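You operate a simulated robot arm through the tools that you are given. There is no shell and no other tool.

You run a simulated robot arm. Do the job below in one go: nothing can be reset, and whatever is moved stays where it is left.

## Task
Wipe the purple spatula clean and put it away in the spatulas drawer.
Fine: wipe it on the red pad; the pad goes on the grey tray; shut the drawer. Where these are worked on the way, their far stop is far enough and under half their travel is too little: spatulas drawer.

The check looks at the end state, three seconds after you hand in, the way a careful person would. Anything else that was tipped, shoved, dropped, spilled or broken makes it a failure.

## Robot
A 5-joint arm with a two-finger parallel gripper, fixed in place. Base frame: the origin is at the foot of the arm, x ahead of it, y to its left, z up; the work surface is at about z = 0.9. Units: m, degrees, N and s.
It reaches about 1.134 m from its shoulder. Its first joint turns from -149.0 to 149.0 degrees. Payload 1.57 kg.
The tool frame sits at the grasp point between the pads (the TCP): z along the fingers, y along the line on which they close. The tips reach 0.03 m beyond it. The gripper opens to 0.11 m. The fingers are 0.024 m wide and 0.012 m thick; the gripper's body (0.048 by 0.112 m) begins 0.078 m behind the TCP.
Orientation is told as [roll, pitch, yaw] about the base's x, y, z axes, in that order, counted from this pose: with the fingers straight down and closing along the base's y, the tool's x points along the base's -x, its y along +y and its z along -z.

## Interface
- The arm moves only by the tool jog_arm. Its argument "commands" is a list of rows, each a list of 2 entries, a list of its own where there are three numbers: the shift along the tool's x, y, z in units of 150 mm (1.0 is 150 mm), then the turn, a rotation vector about the tool's x, y, z in units of 120 degrees (1.0 is 120 degrees). In form: [[[tx, ty, tz], [wx, wy, wz]], ...]. A call has 1 to 20 rows; each row is the pose to reach, as a shift and turn from the pose commanded when the call began, along the tool's axes at that moment. "grip" is the opening, from 0 (shut) to 1 (fully open), set as the call begins (left out, the last holds). A call with a number of a shift or a turn outside -1 to 1 is refused whole. Rows are played at 5 a second. More than 0.05 m and 8.6 degrees between two rows, or a gripper value outside its range, and nothing of the call is played. Where a pose cannot be reached the arm comes as near as it can. A force on the tool above 40 N (or 10 N above the force at the start of the call, whichever is more), or a blocked arm, ends the call early, and 0.2 s more pass. The fingers move at their own pace (about 0.072 m/s each) and stop on an object; they squeeze with about 31 N. The grip force told is the motor's: it shows also when the fingers shut on nothing. Time passes only in rows, and 0.2 s behind the last, so rows that repeat a pose let the fingers close. The reply holds the time, the measured pose of the TCP, the force on the tool along the base axes, the opening and the grip force, in the units named above and with some noise, with the torque about the TCP (base axes, N m) and any sound that the robot's microphone picked up.
- Cameras (640 x 400 px; columns grow to the right, rows downward): "scene" is fixed at [0.0445, 0.6567, 1.4796]; the picture's right is [-0.30, -0.96, 0.00], its down [-0.70, 0.22, -0.68] and it looks along [0.65, -0.20, -0.73] (base axes); focal length 250 px, centre (320, 200). "wrist" rides on the gripper at [0.07, 0.016, -0.141] in the tool frame; the picture's right is [-0.23, 0.97, 0.00], its down [-0.85, -0.20, -0.48] and it looks along [-0.47, -0.11, 0.88] (tool axes); focal length 222 px, centre (320, 200). There is no depth. A picture from a camera that has moved, and an enlarged one, comes with that camera's place and axes in the base frame and with its lens. The place of the scene camera against the robot may be out by one fixed shift of up to 0.018 m in any direction.
- capture(camera): a new picture of that camera. No time passes.
- lift_body(by): slides the trunk up (or, below 0, down) by that many m; the arm rides with it, the base frame stays. It gives what a move gives, with no picture.
- close_up(camera, box): a new picture of the part [left, top, right, bottom] of that camera's present view, enlarged. No time passes.
- hand_in(): hands the job in; it is judged then, once.

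Places have to be worked out from the pictures, the camera data and where the tool is seen. Open the gripper and draw the arm clear of the work before you hand the job in, unless the task says otherwise.

The tools are called after ">>>" as name(argument=value, ...) on one line, values as JSON. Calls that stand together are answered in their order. jog_arm: Moves the arm, as the interface text tells. Its arguments: {"type":"object","properties":{"commands":{"type":"array"},"grip":{"type":"number"}},"required":["commands"]} The other tools are called the same way: lift_body (by) slides the trunk up or down; capture (camera) takes a picture; close_up (camera, box) takes an enlarged picture of a part of a camera's view; hand_in () hands the job in.

At the start:

```text
time_s: 0.0
ee_pos: [0.7624, 0.293, 1.1457]
tcp_rot: [0.0, 0.0, 0.0]
ft_force: [0.0, 0.1, 0.0]
ft_torque: [-0.01, -0.03, -0.01]
width: 0.11
grip_force: 0.0
trunk travel left (down, up): [-0.878, 0.092]
```

scene: 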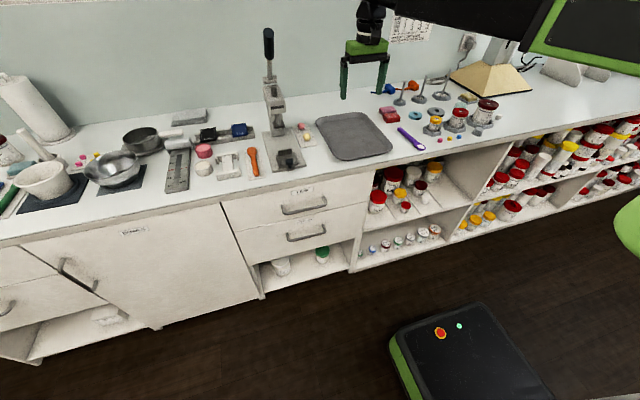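
wrist: 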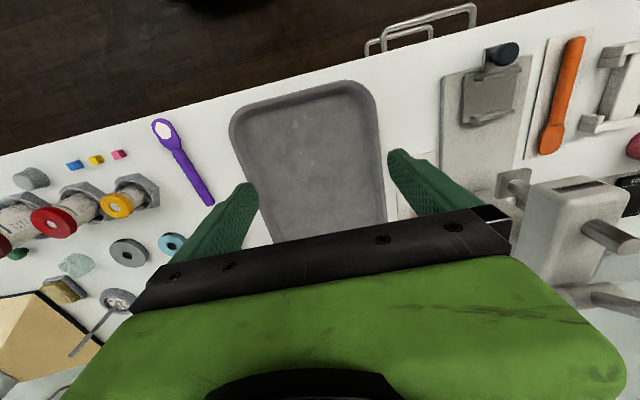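

The pictures show a bench with a tray, a purple spatula, a red pad and two labelled drawers. I take enlarged views to read the labels and place things.

>>> close_up(camera="scene", box=[210, 170, 370, 270])

>>> close_up(camera="scene", box=[340, 70, 500, 170])

>>> close_up(camera="scene", box=[160, 90, 320, 190])

>>> close_up(camera="wrist", box=[0, 50, 320, 250])

>>> close_up(camera="scene", box=[0, 200, 230, 344])

```text
4.00 times, centred on (290, 220) of scene
camera zoom: at [0.0445, 0.6567, 1.4796], right [-0.3, -0.96, 0.0], down [-0.7, 0.22, -0.68], along [0.65, -0.2, -0.73], focal length 1000 px, centre (440, 120)
```

zoom: 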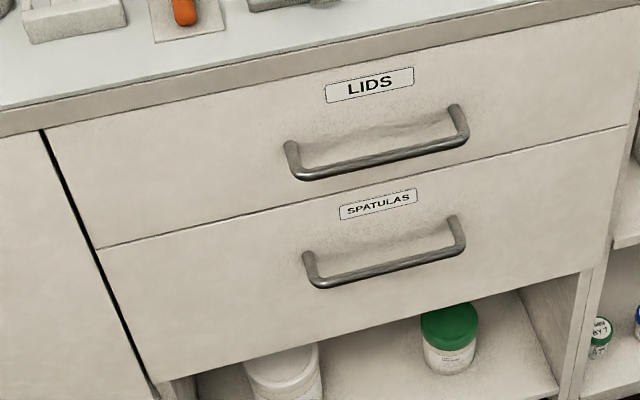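

```text
4.00 times, centred on (420, 120) of scene
camera zoom: at [0.0445, 0.6567, 1.4796], right [-0.3, -0.96, 0.0], down [-0.7, 0.22, -0.68], along [0.65, -0.2, -0.73], focal length 1000 px, centre (-80, 520)
```

zoom: 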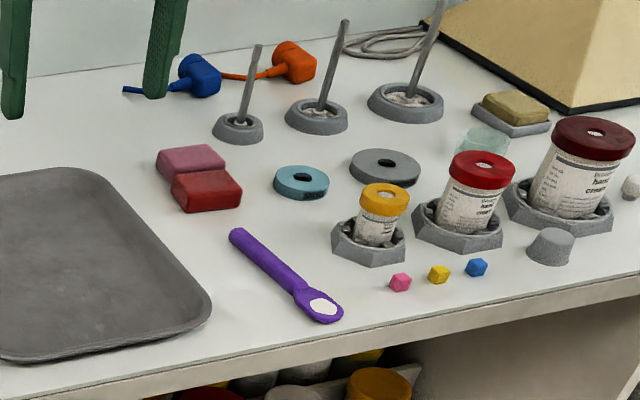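

```text
4.00 times, centred on (240, 140) of scene
camera zoom: at [0.0445, 0.6567, 1.4796], right [-0.3, -0.96, 0.0], down [-0.7, 0.22, -0.68], along [0.65, -0.2, -0.73], focal length 1000 px, centre (640, 440)
```

zoom: 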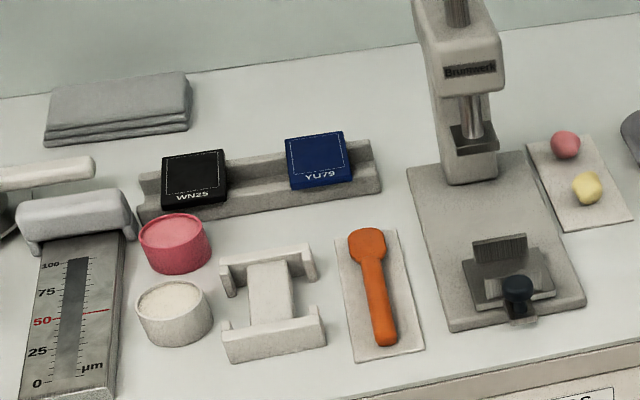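

```text
2.00 times, centred on (160, 150) of wrist
camera zoom: at [0.6925, 0.3084, 1.2869], right [0.23, 0.97, 0.0], down [0.85, -0.2, 0.48], along [0.47, -0.11, -0.88], focal length 444 px, centre (640, 300)
```

zoom: 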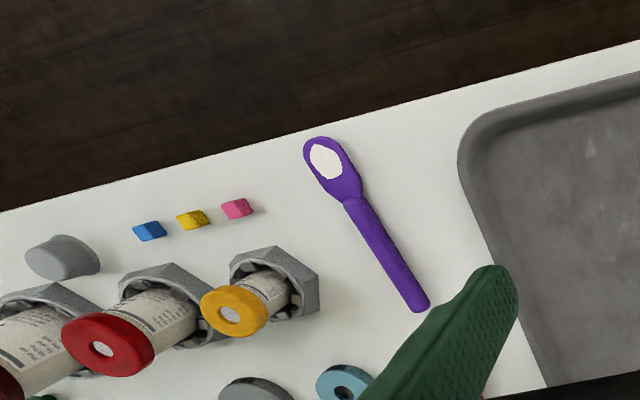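

```text
2.78 times, centred on (115, 272) of scene
camera zoom: at [0.0445, 0.6567, 1.4796], right [-0.3, -0.96, 0.0], down [-0.7, 0.22, -0.68], along [0.65, -0.2, -0.73], focal length 695 px, centre (889, 0)
```

zoom: 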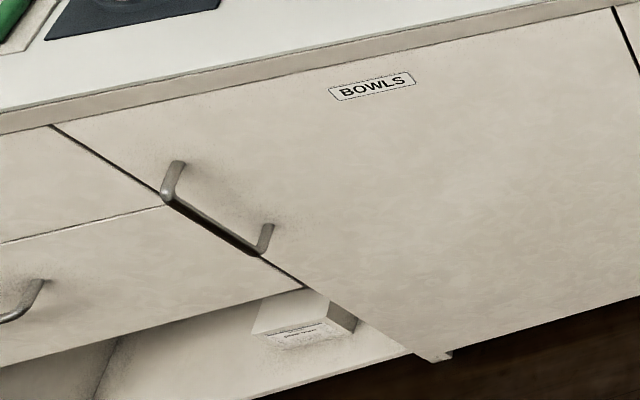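

The spatula lies at about x 0.69–0.85, y 0.04–0.056 with its soiled bowl face up, near the bench front edge (x≈0.68). The red pad is near (0.925, 0.05) right beside a mauve one, and the tray spans x 0.70–1.03, y 0.14–0.38. I move over toward the pad at height to look down on it.

>>> jog_arm(commands=[[[-0.15, -0.25, 0], [0, 0, 0]], [[-0.3, -0.5, 0], [0, 0, 0]], [[-0.45, -0.75, 0], [0, 0, 0]], [[-0.6, -0.95, 0], [0, 0, 0]]])

```text
time_s: 1.0
ee_pos: [0.8527, 0.1493, 1.145]
tcp_rot: [0.0, 0.0, 0.0]
ft_force: [-0.1, -0.2, -0.7]
ft_torque: [0.03, -0.01, 0.0]
width: 0.1101
grip_force: 0.0
trunk travel left (down, up): [-0.878, 0.092]
```

The arm follows as commanded, now at (0.853, 0.149). I continue toward (0.95, 0.03) at the same height and take a wrist picture.

>>> jog_arm(commands=[[[-0.2, -0.2, 0], [0, 0, 0]], [[-0.4, -0.4, 0], [0, 0, 0]], [[-0.55, -0.6, 0], [0, 0, 0]], [[-0.7, -0.75, 0], [0, 0, 0]]])

>>> capture(camera="wrist")

>>> capture(camera="scene")

```text
time_s: 2.0
ee_pos: [0.9457, 0.0372, 1.1444]
tcp_rot: [0.1, -0.3, 0.0]
ft_force: [0.7, 0.0, 0.1]
ft_torque: [0.04, 0.01, -0.03]
width: 0.1102
grip_force: 0.0
out of reach, approached as far as the arm can: row 4
trunk travel left (down, up): [-0.878, 0.092]
```

```text
taken
camera wrist: at [0.8758, 0.052, 1.2869], right [0.23, 0.97, 0.0], down [0.85, -0.2, 0.48], along [0.47, -0.11, -0.88], focal length 222 px, centre (320, 200)
```

wrist: 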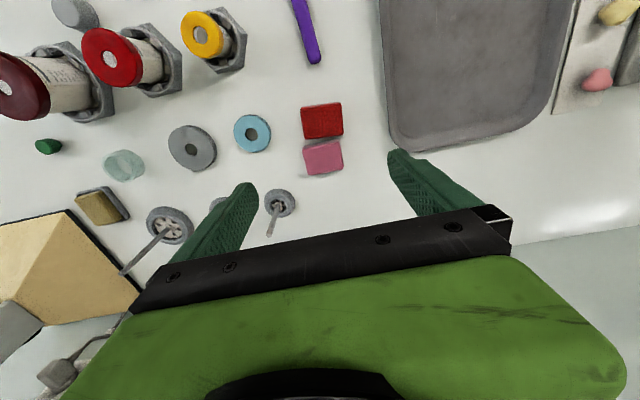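

```text
taken
```

scene: 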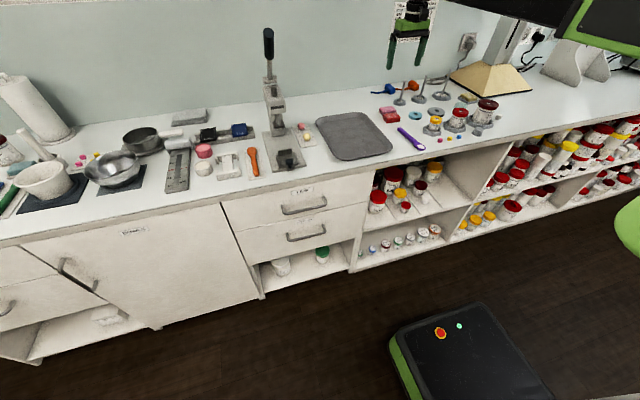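

The wrist camera shows the red pad clearly with the mauve pad just behind it (larger x). I zoom in to measure the gap and the pad's size.

>>> close_up(camera="wrist", box=[240, 80, 400, 180])

>>> close_up(camera="scene", box=[364, 90, 444, 140])

>>> close_up(camera="wrist", box=[240, 0, 400, 100])

```text
4.00 times, centred on (320, 130) of wrist
camera zoom: at [0.8758, 0.052, 1.2869], right [0.23, 0.97, 0.0], down [0.85, -0.2, 0.48], along [0.47, -0.11, -0.88], focal length 888 px, centre (320, 480)
```

zoom: 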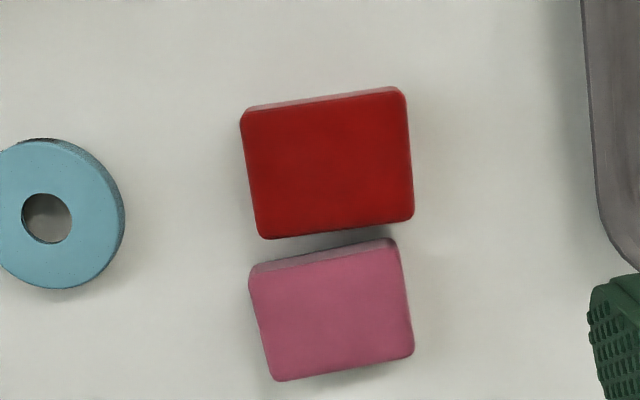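

```text
8.00 times, centred on (404, 115) of scene
camera zoom: at [0.0445, 0.6567, 1.4796], right [-0.3, -0.96, 0.0], down [-0.7, 0.22, -0.68], along [0.65, -0.2, -0.73], focal length 2001 px, centre (-352, 880)
```

zoom: 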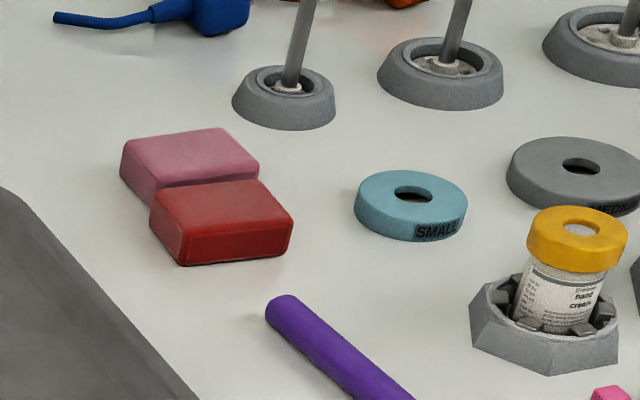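

```text
4.00 times, centred on (320, 50) of wrist
camera zoom: at [0.8758, 0.052, 1.2869], right [0.23, 0.97, 0.0], down [0.85, -0.2, 0.48], along [0.47, -0.11, -0.88], focal length 888 px, centre (320, 800)
```

zoom: 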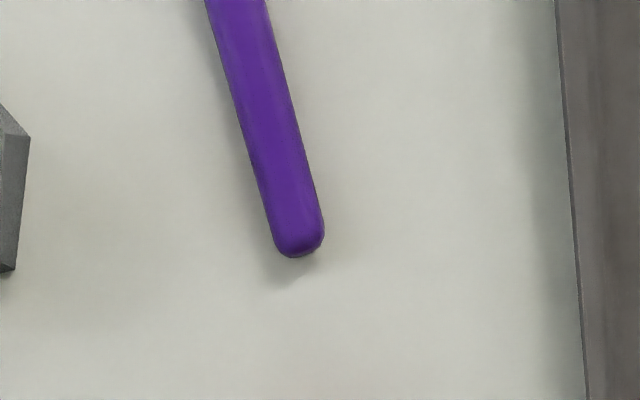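

The red pad's centre is about (0.935, 0.042), roughly 0.045 (x) by 0.061 (y), 0.024 high and turned about -4.6°. The gap to the mauve pad is too small for a finger, so I'll grip it across y. I lower the trunk 0.15 first, since the arm is near its reach limit here.

>>> lift_body(by=-0.15)

>>> capture(camera="wrist")

>>> capture(camera="scene")

```text
time_s: 3.8
ee_pos: [0.9456, 0.0357, 0.9956]
tcp_rot: [0.1, -0.2, -0.1]
ft_force: [0.1, 0.0, 0.0]
ft_torque: [0.04, 0.01, 0.02]
width: 0.1101
grip_force: 0.1
trunk travel left (down, up): [-0.728, 0.242]
```

```text
taken
camera wrist: at [0.8759, 0.0523, 1.1368], right [0.23, 0.97, 0.0], down [0.85, -0.2, 0.48], along [0.47, -0.11, -0.88], focal length 222 px, centre (320, 200)
```

wrist: 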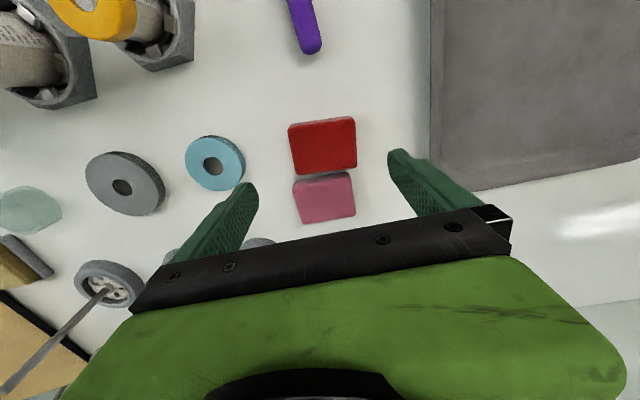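

```text
taken
```

scene: 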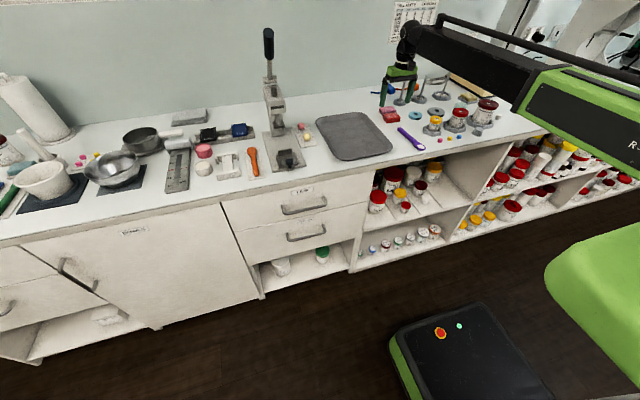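

From the lower view the red pad's centre is at (0.933, 0.042), turned about -4.8°. The fingers clear the blue ring and the tray, so I align and descend to TCP z≈0.938, with the tips just above the bench.

>>> jog_arm(commands=[[[0.084, 0.043, 0.0], [0, 0, 0.04]], [[0.084, 0.043, 0.12], [0, 0, 0.04]], [[0.084, 0.043, 0.25], [0, 0, 0.04]], [[0.084, 0.043, 0.33], [0, 0, 0.04]], [[0.084, 0.043, 0.38], [0, 0, 0.04]], [[0.084, 0.043, 0.38], [0, 0, 0.04]]])

>>> capture(camera="wrist")

>>> close_up(camera="scene", box=[340, 60, 460, 135])

```text
time_s: 5.2
ee_pos: [0.933, 0.0431, 0.9946]
tcp_rot: [0.1, -0.2, -4.8]
ft_force: [0.2, -0.5, -0.7]
ft_torque: [-0.02, 0.0, 0.02]
width: 0.1099
grip_force: 0.0
out of reach, approached as far as the arm can: row 2, 3, 4, 5, 6
trunk travel left (down, up): [-0.728, 0.242]
```

```text
taken
camera wrist: at [0.8651, 0.0646, 1.1367], right [0.31, 0.95, 0.0], down [0.83, -0.27, 0.48], along [0.46, -0.15, -0.88], focal length 222 px, centre (320, 200)
```

wrist: 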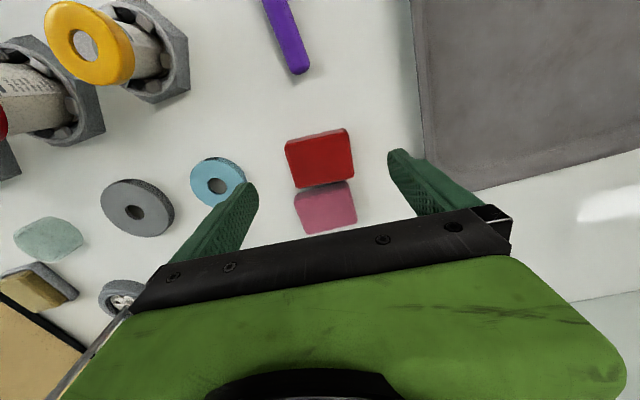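

```text
5.33 times, centred on (400, 98) of scene
camera zoom: at [0.0445, 0.6567, 1.4796], right [-0.3, -0.96, 0.0], down [-0.7, 0.22, -0.68], along [0.65, -0.2, -0.73], focal length 1334 px, centre (-107, 747)
```

zoom: 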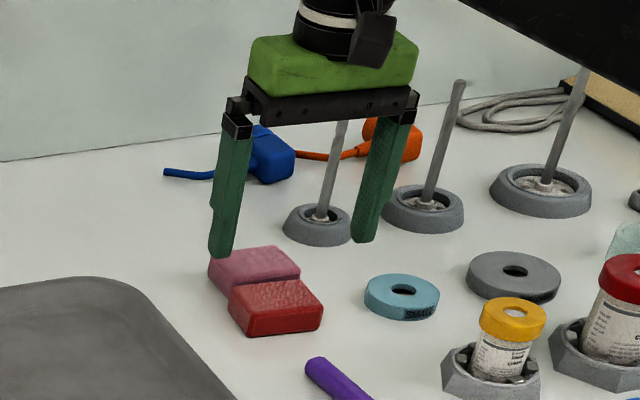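

Further down is out of reach for the arm at this trunk height, so I descend straight with the trunk. The TCP (0.933, 0.043) is centred over the pad, and I go down 0.045 first.

>>> lift_body(by=-0.045)

>>> capture(camera="wrist")

>>> close_up(camera="scene", box=[340, 60, 460, 135])

```text
time_s: 6.0
ee_pos: [0.9334, 0.0438, 0.9506]
tcp_rot: [0.1, -0.1, -4.8]
ft_force: [-0.5, 0.0, 0.0]
ft_torque: [0.0, -0.02, 0.03]
width: 0.1098
grip_force: 0.0
trunk travel left (down, up): [-0.683, 0.287]
```

```text
taken
camera wrist: at [0.865, 0.0645, 1.0917], right [0.31, 0.95, 0.0], down [0.83, -0.27, 0.48], along [0.46, -0.15, -0.88], focal length 222 px, centre (320, 200)
```

wrist: 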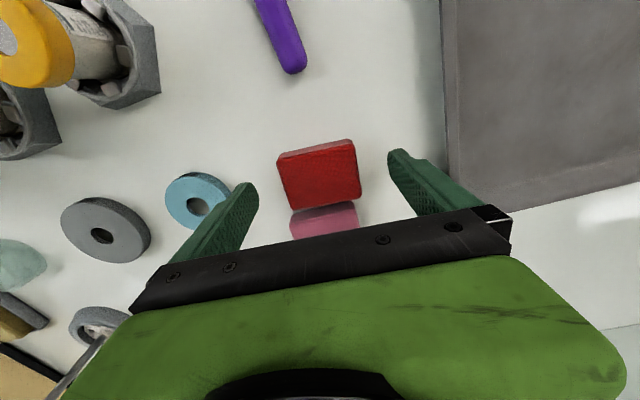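

```text
5.33 times, centred on (400, 98) of scene
camera zoom: at [0.0445, 0.6567, 1.4796], right [-0.3, -0.96, 0.0], down [-0.7, 0.22, -0.68], along [0.65, -0.2, -0.73], focal length 1334 px, centre (-107, 747)
```

zoom: 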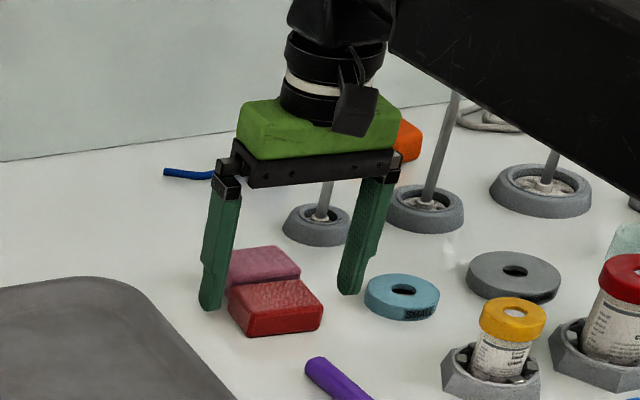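

The fingers straddle the red pad cleanly, with the mauve pad and the ring clear. I go down another 0.013 so the tips sit ~7 mm above the bench.

>>> lift_body(by=-0.013)

>>> close_up(camera="scene", box=[360, 80, 440, 130])

```text
time_s: 6.6
ee_pos: [0.9345, 0.0437, 0.936]
tcp_rot: [0.1, -0.2, -4.8]
ft_force: [0.1, -0.5, -0.9]
ft_torque: [0.01, -0.03, -0.01]
width: 0.11
grip_force: 0.0
trunk travel left (down, up): [-0.67, 0.3]
```

```text
8.00 times, centred on (400, 105) of scene
camera zoom: at [0.0445, 0.6567, 1.4796], right [-0.3, -0.96, 0.0], down [-0.7, 0.22, -0.68], along [0.65, -0.2, -0.73], focal length 2001 px, centre (-320, 960)
```

zoom: 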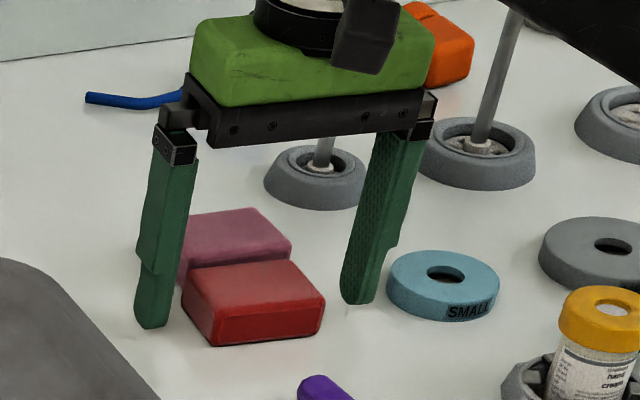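

The fingers are on both sides of the red pad with tips just over the bench. I close the gripper on it.

>>> jog_arm(commands=[[[0, 0, 0], [0, 0, 0]], [[0, 0, 0], [0, 0, 0]], [[0, 0, 0], [0, 0, 0]], [[0, 0, 0], [0, 0, 0]]], grip=0.0)

>>> close_up(camera="scene", box=[360, 80, 440, 130])

```text
time_s: 7.6
ee_pos: [0.9326, 0.044, 0.9367]
tcp_rot: [0.1, -0.2, -4.9]
ft_force: [0.0, 0.6, 0.2]
ft_torque: [0.0, 0.0, -0.03]
width: 0.0635
grip_force: 30.8
trunk travel left (down, up): [-0.67, 0.3]
```

```text
8.00 times, centred on (400, 105) of scene
camera zoom: at [0.0445, 0.6567, 1.4796], right [-0.3, -0.96, 0.0], down [-0.7, 0.22, -0.68], along [0.65, -0.2, -0.73], focal length 2001 px, centre (-320, 960)
```

zoom: 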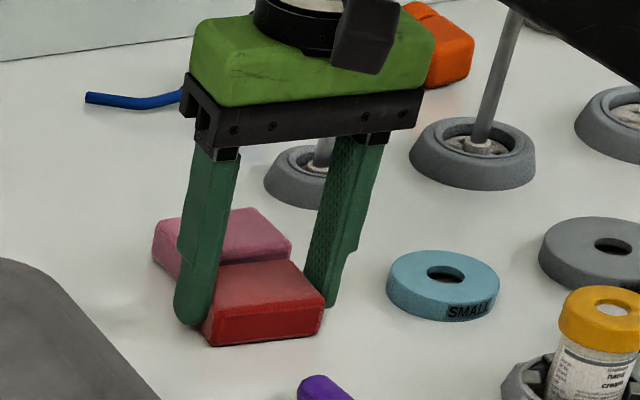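

The pad is held (width 0.0635, 31 N). I lift it straight up with the trunk and check that it comes along and the mauve pad stays.

>>> lift_body(by=0.08)

>>> capture(camera="wrist")

>>> close_up(camera="scene", box=[340, 60, 460, 135])

```text
time_s: 8.8
ee_pos: [0.9336, 0.0434, 1.0165]
tcp_rot: [0.1, -0.2, -4.9]
ft_force: [0.2, 0.1, 0.6]
ft_torque: [-0.05, -0.02, 0.01]
width: 0.0633
grip_force: 31.0
trunk travel left (down, up): [-0.75, 0.22]
```

```text
taken
camera wrist: at [0.8652, 0.0647, 1.1586], right [0.31, 0.95, 0.0], down [0.83, -0.27, 0.48], along [0.46, -0.15, -0.88], focal length 222 px, centre (320, 200)
```

wrist: 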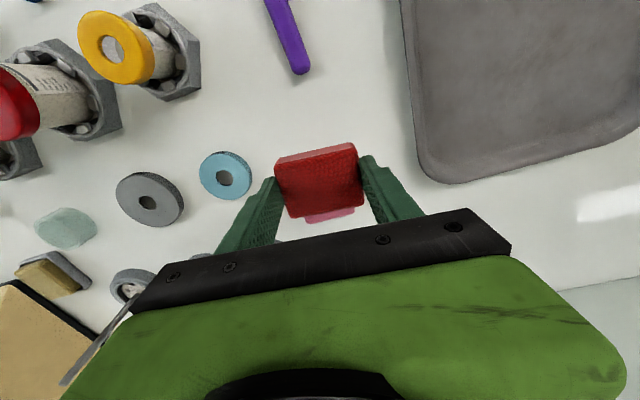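

```text
5.33 times, centred on (400, 98) of scene
camera zoom: at [0.0445, 0.6567, 1.4796], right [-0.3, -0.96, 0.0], down [-0.7, 0.22, -0.68], along [0.65, -0.2, -0.73], focal length 1334 px, centre (-107, 747)
```

zoom: 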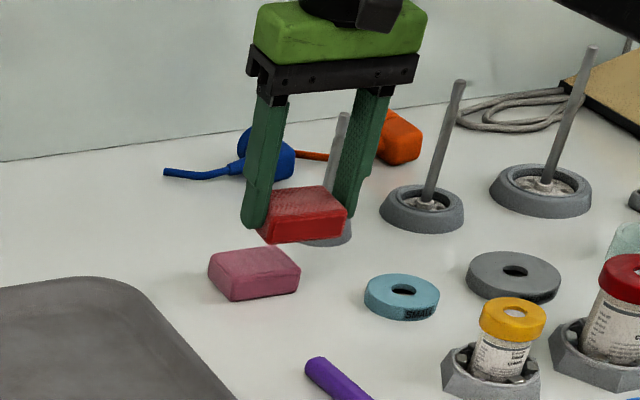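

The red pad came up cleanly and the mauve pad is untouched. I carry the pad toward the spatula bowl, turning to align with the spatula's axis (~6°).

>>> jog_arm(commands=[[[0.2, -0.017, -0.05], [0, 0, -0.03]], [[0.4, -0.034, -0.1], [0, 0, -0.06]], [[0.6, -0.051, -0.1], [0, 0, -0.09]], [[0.8, -0.068, -0.1], [0, 0, -0.094]]])

>>> capture(camera="wrist")

```text
time_s: 9.8
ee_pos: [0.813, 0.0427, 1.0161]
tcp_rot: [0.0, -0.1, 6.5]
ft_force: [-0.7, -0.2, -0.6]
ft_torque: [-0.03, -0.03, -0.01]
width: 0.0638
grip_force: 31.2
out of reach, approached as far as the arm can: row 1, 2, 3, 4
trunk travel left (down, up): [-0.75, 0.22]
```

```text
taken
camera wrist: at [0.7411, 0.0509, 1.1589], right [0.12, 0.99, 0.0], down [0.87, -0.1, 0.48], along [0.48, -0.06, -0.88], focal length 222 px, centre (320, 200)
```

wrist: 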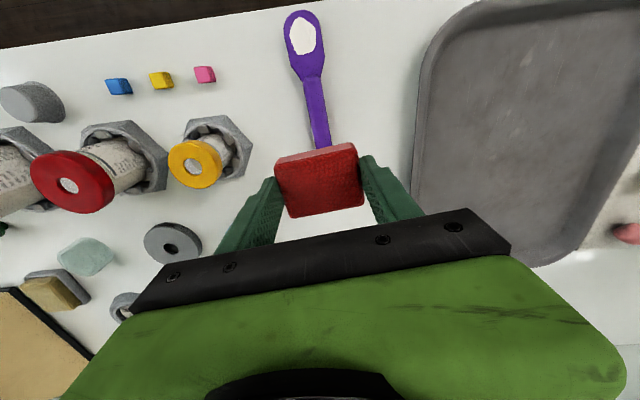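

The reply shows the height only changes with the trunk (z held at 1.016), so I'll use lift_body for vertical moves. The bowl's white patch is centred near (0.706, 0.038), so I move the pad over it.

>>> jog_arm(commands=[[[0.2, 0.015, 0], [0, 0, 0]], [[0.4, 0.03, 0], [0, 0, 0]], [[0.6, 0.045, 0], [0, 0, 0]], [[0.73, 0.054, 0], [0, 0, 0]], [[0.73, 0.054, 0], [0, 0, 0]]])

>>> lift_body(by=-0.05)

>>> capture(camera="wrist")

>>> close_up(camera="scene", box=[370, 80, 490, 155])

```text
time_s: 11.0
ee_pos: [0.7034, 0.0394, 1.0164]
tcp_rot: [0.0, -0.2, 6.5]
ft_force: [-0.4, -0.6, -0.9]
ft_torque: [0.01, -0.03, -0.05]
width: 0.0636
grip_force: 30.7
trunk travel left (down, up): [-0.75, 0.22]
```

```text
time_s: 11.9
ee_pos: [0.7028, 0.0388, 0.9676]
tcp_rot: [0.0, -0.3, 6.4]
ft_force: [0.4, -0.7, -0.8]
ft_torque: [0.03, -0.01, 0.02]
width: 0.064
grip_force: 30.7
trunk travel left (down, up): [-0.7, 0.27]
```

```text
taken
camera wrist: at [0.6317, 0.0466, 1.1087], right [0.12, 0.99, 0.0], down [0.87, -0.1, 0.48], along [0.48, -0.06, -0.88], focal length 222 px, centre (320, 200)
```

wrist: 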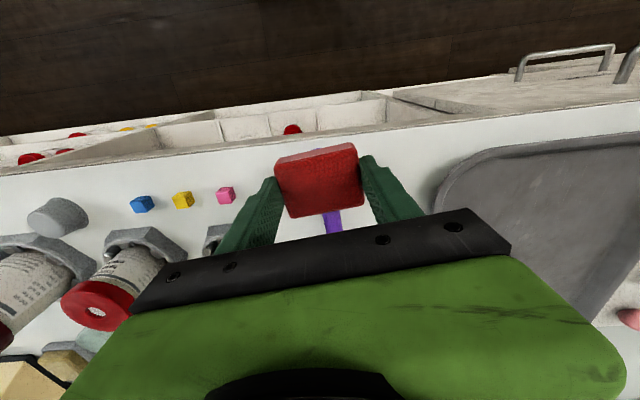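

```text
5.33 times, centred on (430, 118) of scene
camera zoom: at [0.0445, 0.6567, 1.4796], right [-0.3, -0.96, 0.0], down [-0.7, 0.22, -0.68], along [0.65, -0.2, -0.73], focal length 1334 px, centre (-267, 640)
```

zoom: 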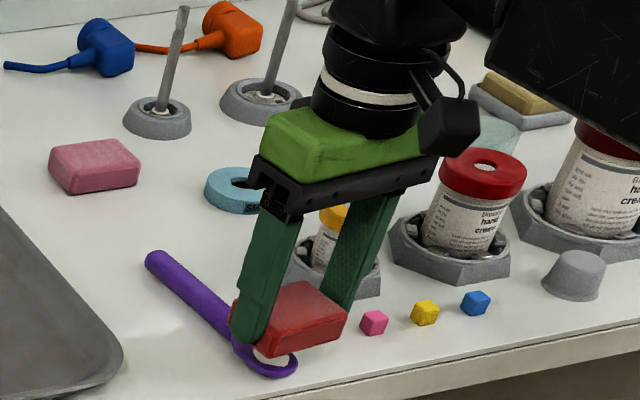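

The pad hovers over the bowl, its bottom at about z=0.931. I lower in small steps and watch the force.

>>> lift_body(by=-0.015)

>>> close_up(camera="scene", box=[380, 100, 460, 150])

```text
time_s: 12.6
ee_pos: [0.7024, 0.0398, 0.9518]
tcp_rot: [0.0, -0.2, 6.4]
ft_force: [-0.1, 0.4, -0.7]
ft_torque: [-0.04, 0.0, 0.01]
width: 0.0638
grip_force: 31.0
trunk travel left (down, up): [-0.685, 0.285]
```

```text
8.00 times, centred on (420, 125) of scene
camera zoom: at [0.0445, 0.6567, 1.4796], right [-0.3, -0.96, 0.0], down [-0.7, 0.22, -0.68], along [0.65, -0.2, -0.73], focal length 2001 px, centre (-480, 800)
```

zoom: 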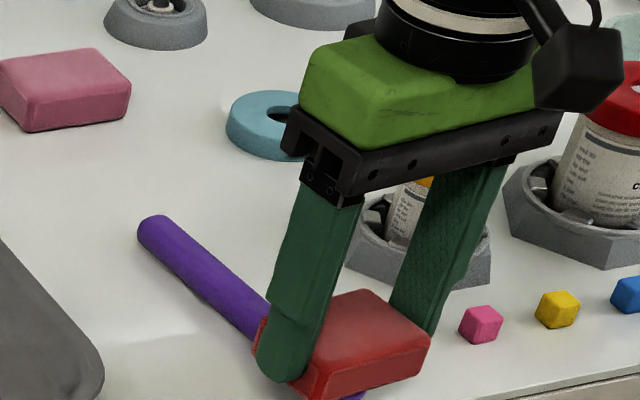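

No contact yet (force ~0). The pad's bottom is at about 0.915, and I go down 4 mm more.

>>> lift_body(by=-0.004)

```text
time_s: 13.1
ee_pos: [0.7027, 0.0392, 0.948]
tcp_rot: [0.1, -0.2, 6.5]
ft_force: [0.1, -0.3, 0.2]
ft_torque: [0.01, -0.04, 0.03]
width: 0.0638
grip_force: 30.7
trunk travel left (down, up): [-0.681, 0.289]
```

Still free at TCP z=0.948. I step down another 3 mm.

>>> lift_body(by=-0.003)

```text
time_s: 13.6
ee_pos: [0.7022, 0.0389, 0.9463]
tcp_rot: [0.0, -0.3, 6.4]
ft_force: [-0.3, -0.7, 19.2]
ft_torque: [0.07, -0.48, -0.01]
width: 0.0633
grip_force: 31.2
trunk travel left (down, up): [-0.678, 0.292]
```

Contact: 19 N with a torque that puts the contact ~25 mm ahead of the TCP, i.e. the pad's far edge is resting on the spatula's neck rather than the bowl. I raise, shift the pad 11 mm toward the bowl tip, and come down again.

>>> lift_body(by=0.008)

>>> jog_arm(commands=[[[0.075, 0.0, 0], [0, 0, 0]], [[0.075, 0.0, 0], [0, 0, 0]]])

>>> lift_body(by=-0.007)

```text
time_s: 14.2
ee_pos: [0.7025, 0.0394, 0.9537]
tcp_rot: [0.0, -0.1, 6.5]
ft_force: [0.0, 0.8, -1.2]
ft_torque: [0.01, 0.02, 0.04]
width: 0.0635
grip_force: 31.1
trunk travel left (down, up): [-0.686, 0.284]
```

```text
time_s: 14.8
ee_pos: [0.6912, 0.0379, 0.953]
tcp_rot: [0.1, -0.2, 6.4]
ft_force: [0.2, 0.2, -0.6]
ft_torque: [0.0, 0.01, -0.01]
width: 0.0635
grip_force: 30.6
trunk travel left (down, up): [-0.686, 0.284]
```

```text
time_s: 15.3
ee_pos: [0.692, 0.0367, 0.9468]
tcp_rot: [0.1, -0.1, 6.4]
ft_force: [0.1, 0.3, -0.1]
ft_torque: [-0.05, 0.0, 0.0]
width: 0.0637
grip_force: 30.8
trunk travel left (down, up): [-0.679, 0.291]
```

No contact at 0.9468 here, which confirms the neck was in the way before. I step down by 2 mm at a time.

>>> lift_body(by=-0.002)

```text
time_s: 15.9
ee_pos: [0.6908, 0.0381, 0.9456]
tcp_rot: [-0.1, -0.3, 6.5]
ft_force: [2.4, -0.9, 18.4]
ft_torque: [0.04, -0.58, -0.02]
width: 0.0635
grip_force: 31.6
trunk travel left (down, up): [-0.677, 0.293]
```

The contact is again at the pad's far edge (x≈0.717), so the bowl's upper face slopes down toward its tip. I lift off and take a closer look at the bowl to judge its shape and whether any residue came off.

>>> lift_body(by=0.03)

>>> jog_arm(commands=[[[-0.25, 0.0, 0], [0, 0, 0]], [[-0.5, 0.0, 0], [0, 0, 0]], [[-0.6, 0.0, 0], [0, 0, 0]]])

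>>> close_up(camera="wrist", box=[240, 0, 400, 100])

>>> close_up(camera="scene", box=[392, 122, 440, 152])

```text
time_s: 16.6
ee_pos: [0.6929, 0.0374, 0.9748]
tcp_rot: [0.0, -0.2, 6.4]
ft_force: [-1.0, -0.6, -0.4]
ft_torque: [-0.02, -0.01, -0.04]
width: 0.0634
grip_force: 31.5
trunk travel left (down, up): [-0.707, 0.263]
```

```text
time_s: 17.4
ee_pos: [0.7808, 0.0485, 0.9748]
tcp_rot: [-0.1, -0.2, 6.4]
ft_force: [0.1, 0.0, -0.6]
ft_torque: [-0.02, 0.02, 0.02]
width: 0.0636
grip_force: 30.6
trunk travel left (down, up): [-0.707, 0.263]
```

```text
4.00 times, centred on (320, 50) of wrist
camera zoom: at [0.7101, 0.0554, 1.1157], right [0.12, 0.99, 0.0], down [0.87, -0.1, 0.48], along [0.48, -0.06, -0.88], focal length 888 px, centre (320, 800)
```

zoom: 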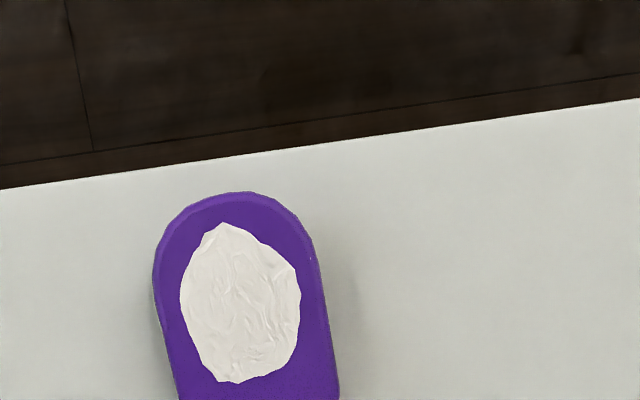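

```text
13.33 times, centred on (416, 137) of scene
camera zoom: at [0.0445, 0.6567, 1.4796], right [-0.3, -0.96, 0.0], down [-0.7, 0.22, -0.68], along [0.65, -0.2, -0.73], focal length 3335 px, centre (-960, 1040)
```

zoom: 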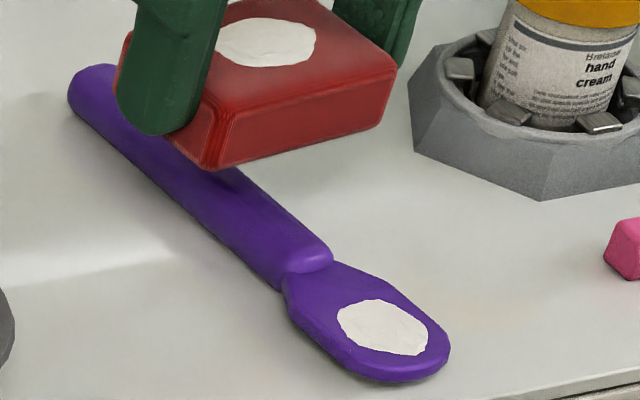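

A white smear has appeared on the red pad and the patch on the bowl looks smaller, so pressing and rubbing is taking the residue off. The face slopes a few degrees down to the tip, so I tilt the tool 4.5° (tips forward) to lay the pad flat on it and go back over the bowl.

>>> jog_arm(commands=[[[0.2, 0.0, 0], [0, -0.0125, 0]], [[0.4, -0.005, 0], [0, -0.025, 0]], [[0.577, -0.005, 0], [0, -0.0375, 0]], [[0.577, -0.005, 0], [0, -0.0375, 0]]])

>>> lift_body(by=-0.026)

>>> close_up(camera="scene", box=[380, 100, 460, 150])

```text
time_s: 18.4
ee_pos: [0.6953, 0.0372, 0.9759]
tcp_rot: [0.0, -4.7, 6.4]
ft_force: [-0.2, 0.3, -1.6]
ft_torque: [-0.02, 0.01, 0.0]
width: 0.0637
grip_force: 31.2
trunk travel left (down, up): [-0.707, 0.263]
```

```text
time_s: 19.1
ee_pos: [0.696, 0.0383, 0.9495]
tcp_rot: [0.0, -4.7, 6.5]
ft_force: [0.4, 0.0, 0.4]
ft_torque: [0.0, 0.04, 0.05]
width: 0.0635
grip_force: 30.4
trunk travel left (down, up): [-0.681, 0.289]
```

```text
8.00 times, centred on (420, 125) of scene
camera zoom: at [0.0445, 0.6567, 1.4796], right [-0.3, -0.96, 0.0], down [-0.7, 0.22, -0.68], along [0.65, -0.2, -0.73], focal length 2001 px, centre (-480, 800)
```

zoom: 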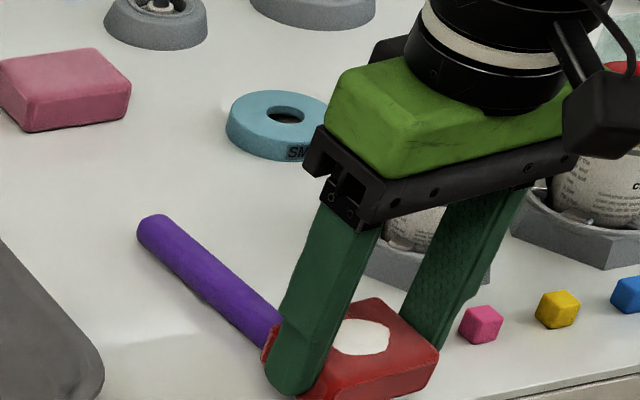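

The tool is tilted and the pad is just above the bowl, with no contact yet at 0.9495. I lower by 2 mm steps.

>>> lift_body(by=-0.002)

>>> lift_body(by=-0.001)

```text
time_s: 19.6
ee_pos: [0.695, 0.037, 0.9468]
tcp_rot: [0.1, -4.7, 6.5]
ft_force: [-0.4, -0.8, 0.2]
ft_torque: [-0.01, -0.04, 0.01]
width: 0.0633
grip_force: 31.0
trunk travel left (down, up): [-0.679, 0.291]
```

```text
time_s: 20.2
ee_pos: [0.6947, 0.0375, 0.9465]
tcp_rot: [0.0, -4.7, 6.3]
ft_force: [-0.6, -1.0, -0.4]
ft_torque: [0.0, 0.01, 0.01]
width: 0.0634
grip_force: 31.4
trunk travel left (down, up): [-0.678, 0.292]
```

Still free at trunk -0.678. One more millimetre at a time.

>>> lift_body(by=-0.001)

>>> lift_body(by=-0.001)

```text
time_s: 20.7
ee_pos: [0.6951, 0.0367, 0.9455]
tcp_rot: [0.1, -4.7, 6.3]
ft_force: [0.3, 0.7, -0.3]
ft_torque: [-0.01, -0.01, -0.01]
width: 0.0634
grip_force: 30.8
trunk travel left (down, up): [-0.677, 0.293]
```

```text
time_s: 21.2
ee_pos: [0.6954, 0.0367, 0.9444]
tcp_rot: [0.0, -4.7, 6.4]
ft_force: [0.3, 0.6, 3.5]
ft_torque: [0.0, -0.1, 0.01]
width: 0.0634
grip_force: 30.6
trunk travel left (down, up): [-0.676, 0.294]
```

Light contact (3.5 N) at 0.9444. I press slightly more to locate the contact from the torque.

>>> lift_body(by=-0.0007)

```text
time_s: 21.7
ee_pos: [0.6961, 0.0367, 0.9433]
tcp_rot: [0.0, -4.7, 6.4]
ft_force: [0.7, -0.3, 10.4]
ft_torque: [0.06, -0.34, -0.01]
width: 0.0636
grip_force: 31.1
trunk travel left (down, up): [-0.676, 0.294]
```

The torque again puts the contact at the pad's far edge (~x 0.725). I check in the wrist view whether the pad has turned in the grip.

>>> close_up(camera="wrist", box=[240, 120, 400, 220])

>>> close_up(camera="scene", box=[396, 120, 444, 150])

```text
4.00 times, centred on (320, 170) of wrist
camera zoom: at [0.6125, 0.0433, 1.0794], right [0.12, 0.99, 0.02], down [0.83, -0.11, 0.55], along [0.55, -0.05, -0.84], focal length 888 px, centre (320, 320)
```

zoom: 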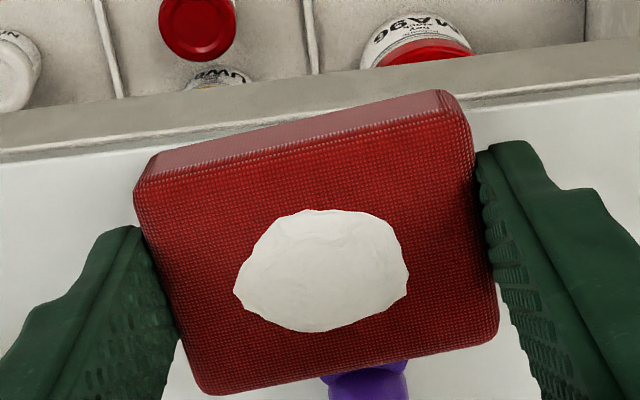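

```text
13.33 times, centred on (420, 135) of scene
camera zoom: at [0.0445, 0.6567, 1.4796], right [-0.3, -0.96, 0.0], down [-0.7, 0.22, -0.68], along [0.65, -0.2, -0.73], focal length 3335 px, centre (-1013, 1067)
```

zoom: 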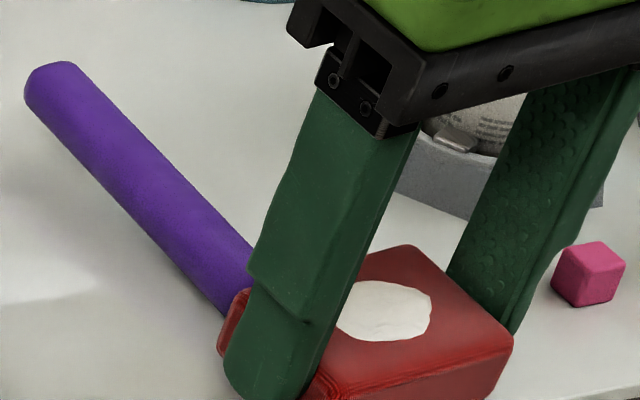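

The pad sits level in the grip; its far edge is right at the spatula's thicker rod end. I lift 3 mm, shift 10 mm further toward the tip, and come down again onto the flat head.

>>> lift_body(by=0.004)

>>> jog_arm(commands=[[[0.073, 0.0, -0.006], [0, 0, 0]], [[0.073, 0.0, -0.006], [0, 0, 0]]])

>>> lift_body(by=-0.004)

```text
time_s: 22.2
ee_pos: [0.6954, 0.0373, 0.9462]
tcp_rot: [-0.1, -4.5, 6.4]
ft_force: [-0.7, -0.2, 1.2]
ft_torque: [0.01, 0.01, -0.01]
width: 0.0633
grip_force: 31.0
trunk travel left (down, up): [-0.68, 0.29]
```

```text
time_s: 22.8
ee_pos: [0.6831, 0.0364, 0.9476]
tcp_rot: [0.0, -4.8, 6.4]
ft_force: [0.0, 0.5, -1.2]
ft_torque: [0.06, -0.01, 0.0]
width: 0.0635
grip_force: 31.4
trunk travel left (down, up): [-0.68, 0.29]
```

```text
time_s: 23.4
ee_pos: [0.6834, 0.0356, 0.943]
tcp_rot: [-0.1, -4.7, 6.4]
ft_force: [-0.5, -0.8, -0.1]
ft_torque: [0.0, -0.04, -0.01]
width: 0.0633
grip_force: 31.0
trunk travel left (down, up): [-0.676, 0.294]
```

No contact here at the same height, so the head itself is lower than the neck. I continue down in millimetres.

>>> lift_body(by=-0.001)

>>> lift_body(by=-0.001)

```text
time_s: 23.9
ee_pos: [0.6833, 0.0352, 0.9426]
tcp_rot: [0.0, -4.7, 6.3]
ft_force: [0.9, 0.1, 8.4]
ft_torque: [0.01, -0.22, -0.02]
width: 0.0633
grip_force: 30.8
trunk travel left (down, up): [-0.675, 0.295]
```

```text
time_s: 24.4
ee_pos: [0.6834, 0.0363, 0.9423]
tcp_rot: [0.0, -4.8, 6.5]
ft_force: [1.3, -0.2, 18.8]
ft_torque: [0.02, -0.57, -0.04]
width: 0.0636
grip_force: 31.1
trunk travel left (down, up): [-0.674, 0.296]
```

The contact keeps falling at the pad's far edge, and comparing heights the head slopes about 7°. I lift, tilt to about 9°, and come down again.

>>> lift_body(by=0.005)

>>> jog_arm(commands=[[[0.0, 0.0, 0.0], [0, -0.02, 0]], [[0.0, 0.0, 0.0], [0, -0.0375, 0]], [[0.0, 0.0, 0.0], [0, -0.0375, 0]]])

>>> lift_body(by=-0.006)

```text
time_s: 24.9
ee_pos: [0.6834, 0.0348, 0.9459]
tcp_rot: [0.0, -4.6, 6.3]
ft_force: [-0.5, 0.1, 0.5]
ft_torque: [0.02, 0.03, 0.02]
width: 0.0634
grip_force: 30.9
trunk travel left (down, up): [-0.679, 0.291]
```

```text
time_s: 25.7
ee_pos: [0.6844, 0.0372, 0.9491]
tcp_rot: [0.1, -9.2, 6.4]
ft_force: [-0.2, -0.4, -0.5]
ft_torque: [0.0, 0.0, -0.01]
width: 0.0636
grip_force: 31.2
trunk travel left (down, up): [-0.679, 0.291]
```

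```text
time_s: 26.3
ee_pos: [0.6838, 0.036, 0.9422]
tcp_rot: [0.0, -9.1, 6.5]
ft_force: [-0.4, 0.7, 2.1]
ft_torque: [0.01, -0.01, 0.0]
width: 0.0636
grip_force: 31.0
trunk travel left (down, up): [-0.673, 0.297]
```

Light contact (2 N) with almost no torque now, so the pad lies flatter. I press about 1 mm more.

>>> lift_body(by=-0.001)

```text
time_s: 26.8
ee_pos: [0.6847, 0.0359, 0.9418]
tcp_rot: [0.0, -9.2, 6.5]
ft_force: [-0.2, -0.1, 9.4]
ft_torque: [0.01, -0.07, -0.03]
width: 0.0635
grip_force: 30.6
trunk travel left (down, up): [-0.672, 0.298]
```

9.4 N with the contact centred under the pad, on the residue. I make sideways rubbing strokes of ±12 mm.

>>> jog_arm(commands=[[[0, 0.04, 0], [0, 0, 0]], [[0, 0.08, 0], [0, 0, 0]], [[0, 0.04, 0], [0, 0, 0]], [[0, 0.0, 0], [0, 0, 0]], [[0, -0.04, 0], [0, 0, 0]], [[0, -0.08, 0], [0, 0, 0]], [[0, -0.04, 0], [0, 0, 0]], [[0, 0.0, 0], [0, 0, 0]]])

>>> close_up(camera="scene", box=[380, 100, 460, 150])

```text
time_s: 28.6
ee_pos: [0.6842, 0.0351, 0.9415]
tcp_rot: [-0.1, -9.2, 6.3]
ft_force: [-0.1, -2.9, 7.5]
ft_torque: [-0.1, -0.04, 0.02]
width: 0.0634
grip_force: 30.8
trunk travel left (down, up): [-0.672, 0.298]
```

```text
8.00 times, centred on (420, 125) of scene
camera zoom: at [0.0445, 0.6567, 1.4796], right [-0.3, -0.96, 0.0], down [-0.7, 0.22, -0.68], along [0.65, -0.2, -0.73], focal length 2001 px, centre (-480, 800)
```

zoom: 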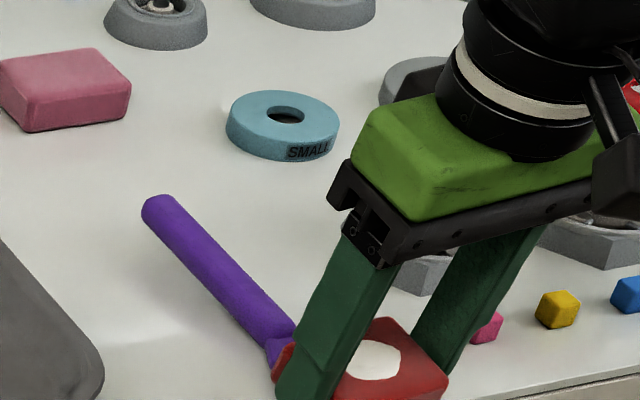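

The spatula shifted a little under the strokes (handle end moved away from the edge). I lift off and look at the bowl.

>>> lift_body(by=0.03)

>>> jog_arm(commands=[[[-0.25, 0.0, 0.03], [0, 0, 0]], [[-0.5, 0.0, 0.07], [0, 0, 0]], [[-0.7, 0.0, 0.11], [0, 0, 0]]])

>>> capture(camera="wrist")

>>> close_up(camera="scene", box=[392, 122, 440, 152])

```text
time_s: 29.3
ee_pos: [0.6854, 0.0347, 0.9721]
tcp_rot: [0.0, -9.2, 6.4]
ft_force: [-0.2, 0.3, 0.1]
ft_torque: [-0.01, -0.01, 0.02]
width: 0.0636
grip_force: 30.5
trunk travel left (down, up): [-0.702, 0.268]
```

```text
time_s: 30.1
ee_pos: [0.7905, 0.0474, 0.9706]
tcp_rot: [-0.1, -9.1, 6.4]
ft_force: [0.1, -0.3, -0.4]
ft_torque: [-0.01, -0.01, -0.01]
width: 0.0636
grip_force: 31.4
trunk travel left (down, up): [-0.702, 0.268]
```

```text
taken
camera wrist: at [0.6984, 0.0533, 1.1002], right [0.11, 0.99, 0.04], down [0.79, -0.11, 0.61], along [0.61, -0.04, -0.79], focal length 222 px, centre (320, 200)
```

wrist: 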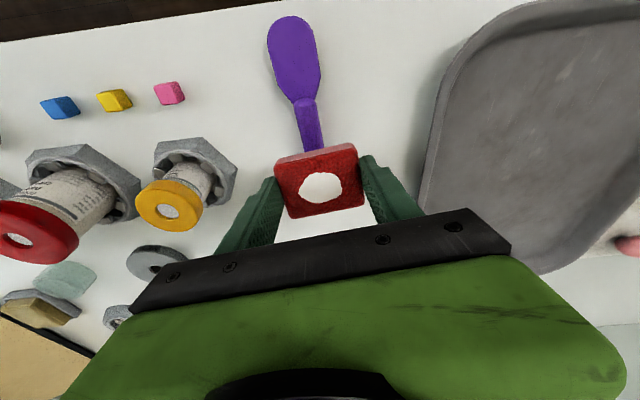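

```text
13.33 times, centred on (416, 137) of scene
camera zoom: at [0.0445, 0.6567, 1.4796], right [-0.3, -0.96, 0.0], down [-0.7, 0.22, -0.68], along [0.65, -0.2, -0.73], focal length 3335 px, centre (-960, 1040)
```

zoom: 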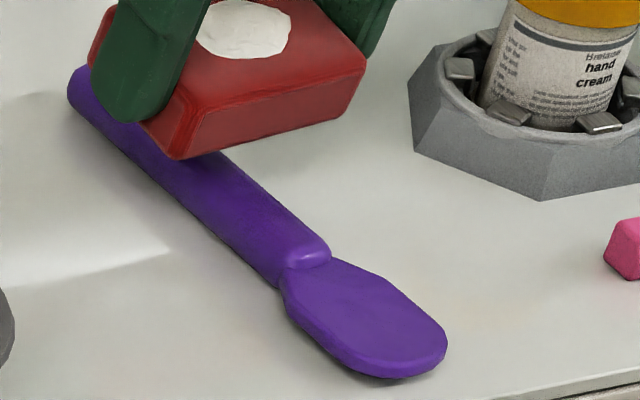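

The bowl is now fully purple and clean, and all the residue is on the pad. I raise the trunk, level the tool again and carry the pad over to the tray.

>>> lift_body(by=0.05)

>>> jog_arm(commands=[[[0, 0, 0], [0, 0.04, 0]], [[0, 0, 0], [0, 0.0765, 0]], [[0, 0, 0], [0, 0.0765, 0]]])

>>> capture(camera="wrist")

```text
time_s: 31.0
ee_pos: [0.7908, 0.0472, 1.0207]
tcp_rot: [0.0, -9.2, 6.4]
ft_force: [-0.2, -1.0, 0.0]
ft_torque: [-0.02, -0.01, -0.05]
width: 0.0636
grip_force: 31.0
trunk travel left (down, up): [-0.752, 0.218]
```

```text
time_s: 31.8
ee_pos: [0.7889, 0.0477, 1.0183]
tcp_rot: [0.0, 0.2, 6.4]
ft_force: [0.4, 0.5, 0.0]
ft_torque: [-0.01, 0.0, -0.02]
width: 0.0635
grip_force: 30.8
out of reach, approached as far as the arm can: row 2, 3
trunk travel left (down, up): [-0.752, 0.218]
```

```text
taken
camera wrist: at [0.7191, 0.0555, 1.1603], right [0.12, 0.99, 0.0], down [0.87, -0.1, 0.48], along [0.47, -0.06, -0.88], focal length 222 px, centre (320, 200)
```

wrist: 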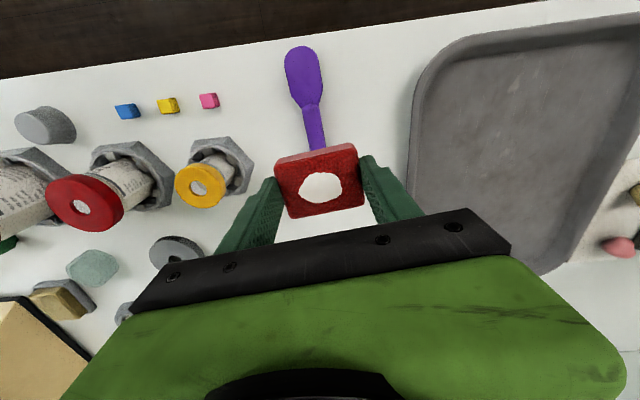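

The tool is level and the spatula is clean below. I move the pad over the middle of the tray in two legs at z≈1.02.

>>> jog_arm(commands=[[[-0.09, 0.22, 0], [0, 0, 0]], [[-0.18, 0.44, 0], [0, 0, 0]], [[-0.275, 0.657, 0], [0, 0, 0]]])

>>> jog_arm(commands=[[[-0.09, 0.22, 0], [0, 0, 0]], [[-0.18, 0.44, 0], [0, 0, 0]], [[-0.275, 0.657, 0], [0, 0, 0]], [[-0.275, 0.657, 0], [0, 0, 0]]])

>>> capture(camera="wrist")

>>> close_up(camera="scene", box=[290, 70, 450, 170])

```text
time_s: 32.6
ee_pos: [0.8205, 0.1512, 1.0178]
tcp_rot: [0.0, -0.1, 6.5]
ft_force: [-0.7, -0.7, -0.2]
ft_torque: [0.0, 0.01, 0.03]
width: 0.0634
grip_force: 30.6
trunk travel left (down, up): [-0.752, 0.218]
```

```text
time_s: 33.6
ee_pos: [0.8506, 0.2535, 1.0181]
tcp_rot: [0.0, 0.0, 6.4]
ft_force: [0.2, 0.7, -0.3]
ft_torque: [0.0, 0.02, 0.01]
width: 0.0635
grip_force: 31.3
trunk travel left (down, up): [-0.752, 0.218]
```

```text
taken
camera wrist: at [0.7791, 0.2613, 1.1602], right [0.12, 0.99, 0.0], down [0.87, -0.1, 0.48], along [0.48, -0.06, -0.88], focal length 222 px, centre (320, 200)
```

wrist: 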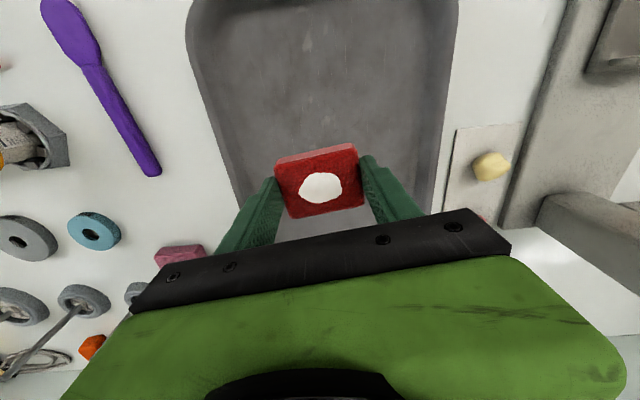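

```text
4.00 times, centred on (370, 120) of scene
camera zoom: at [0.0445, 0.6567, 1.4796], right [-0.3, -0.96, 0.0], down [-0.7, 0.22, -0.68], along [0.65, -0.2, -0.73], focal length 1000 px, centre (120, 520)
```

zoom: 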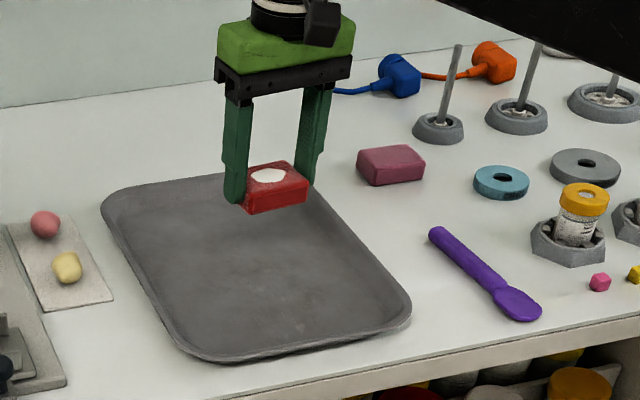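

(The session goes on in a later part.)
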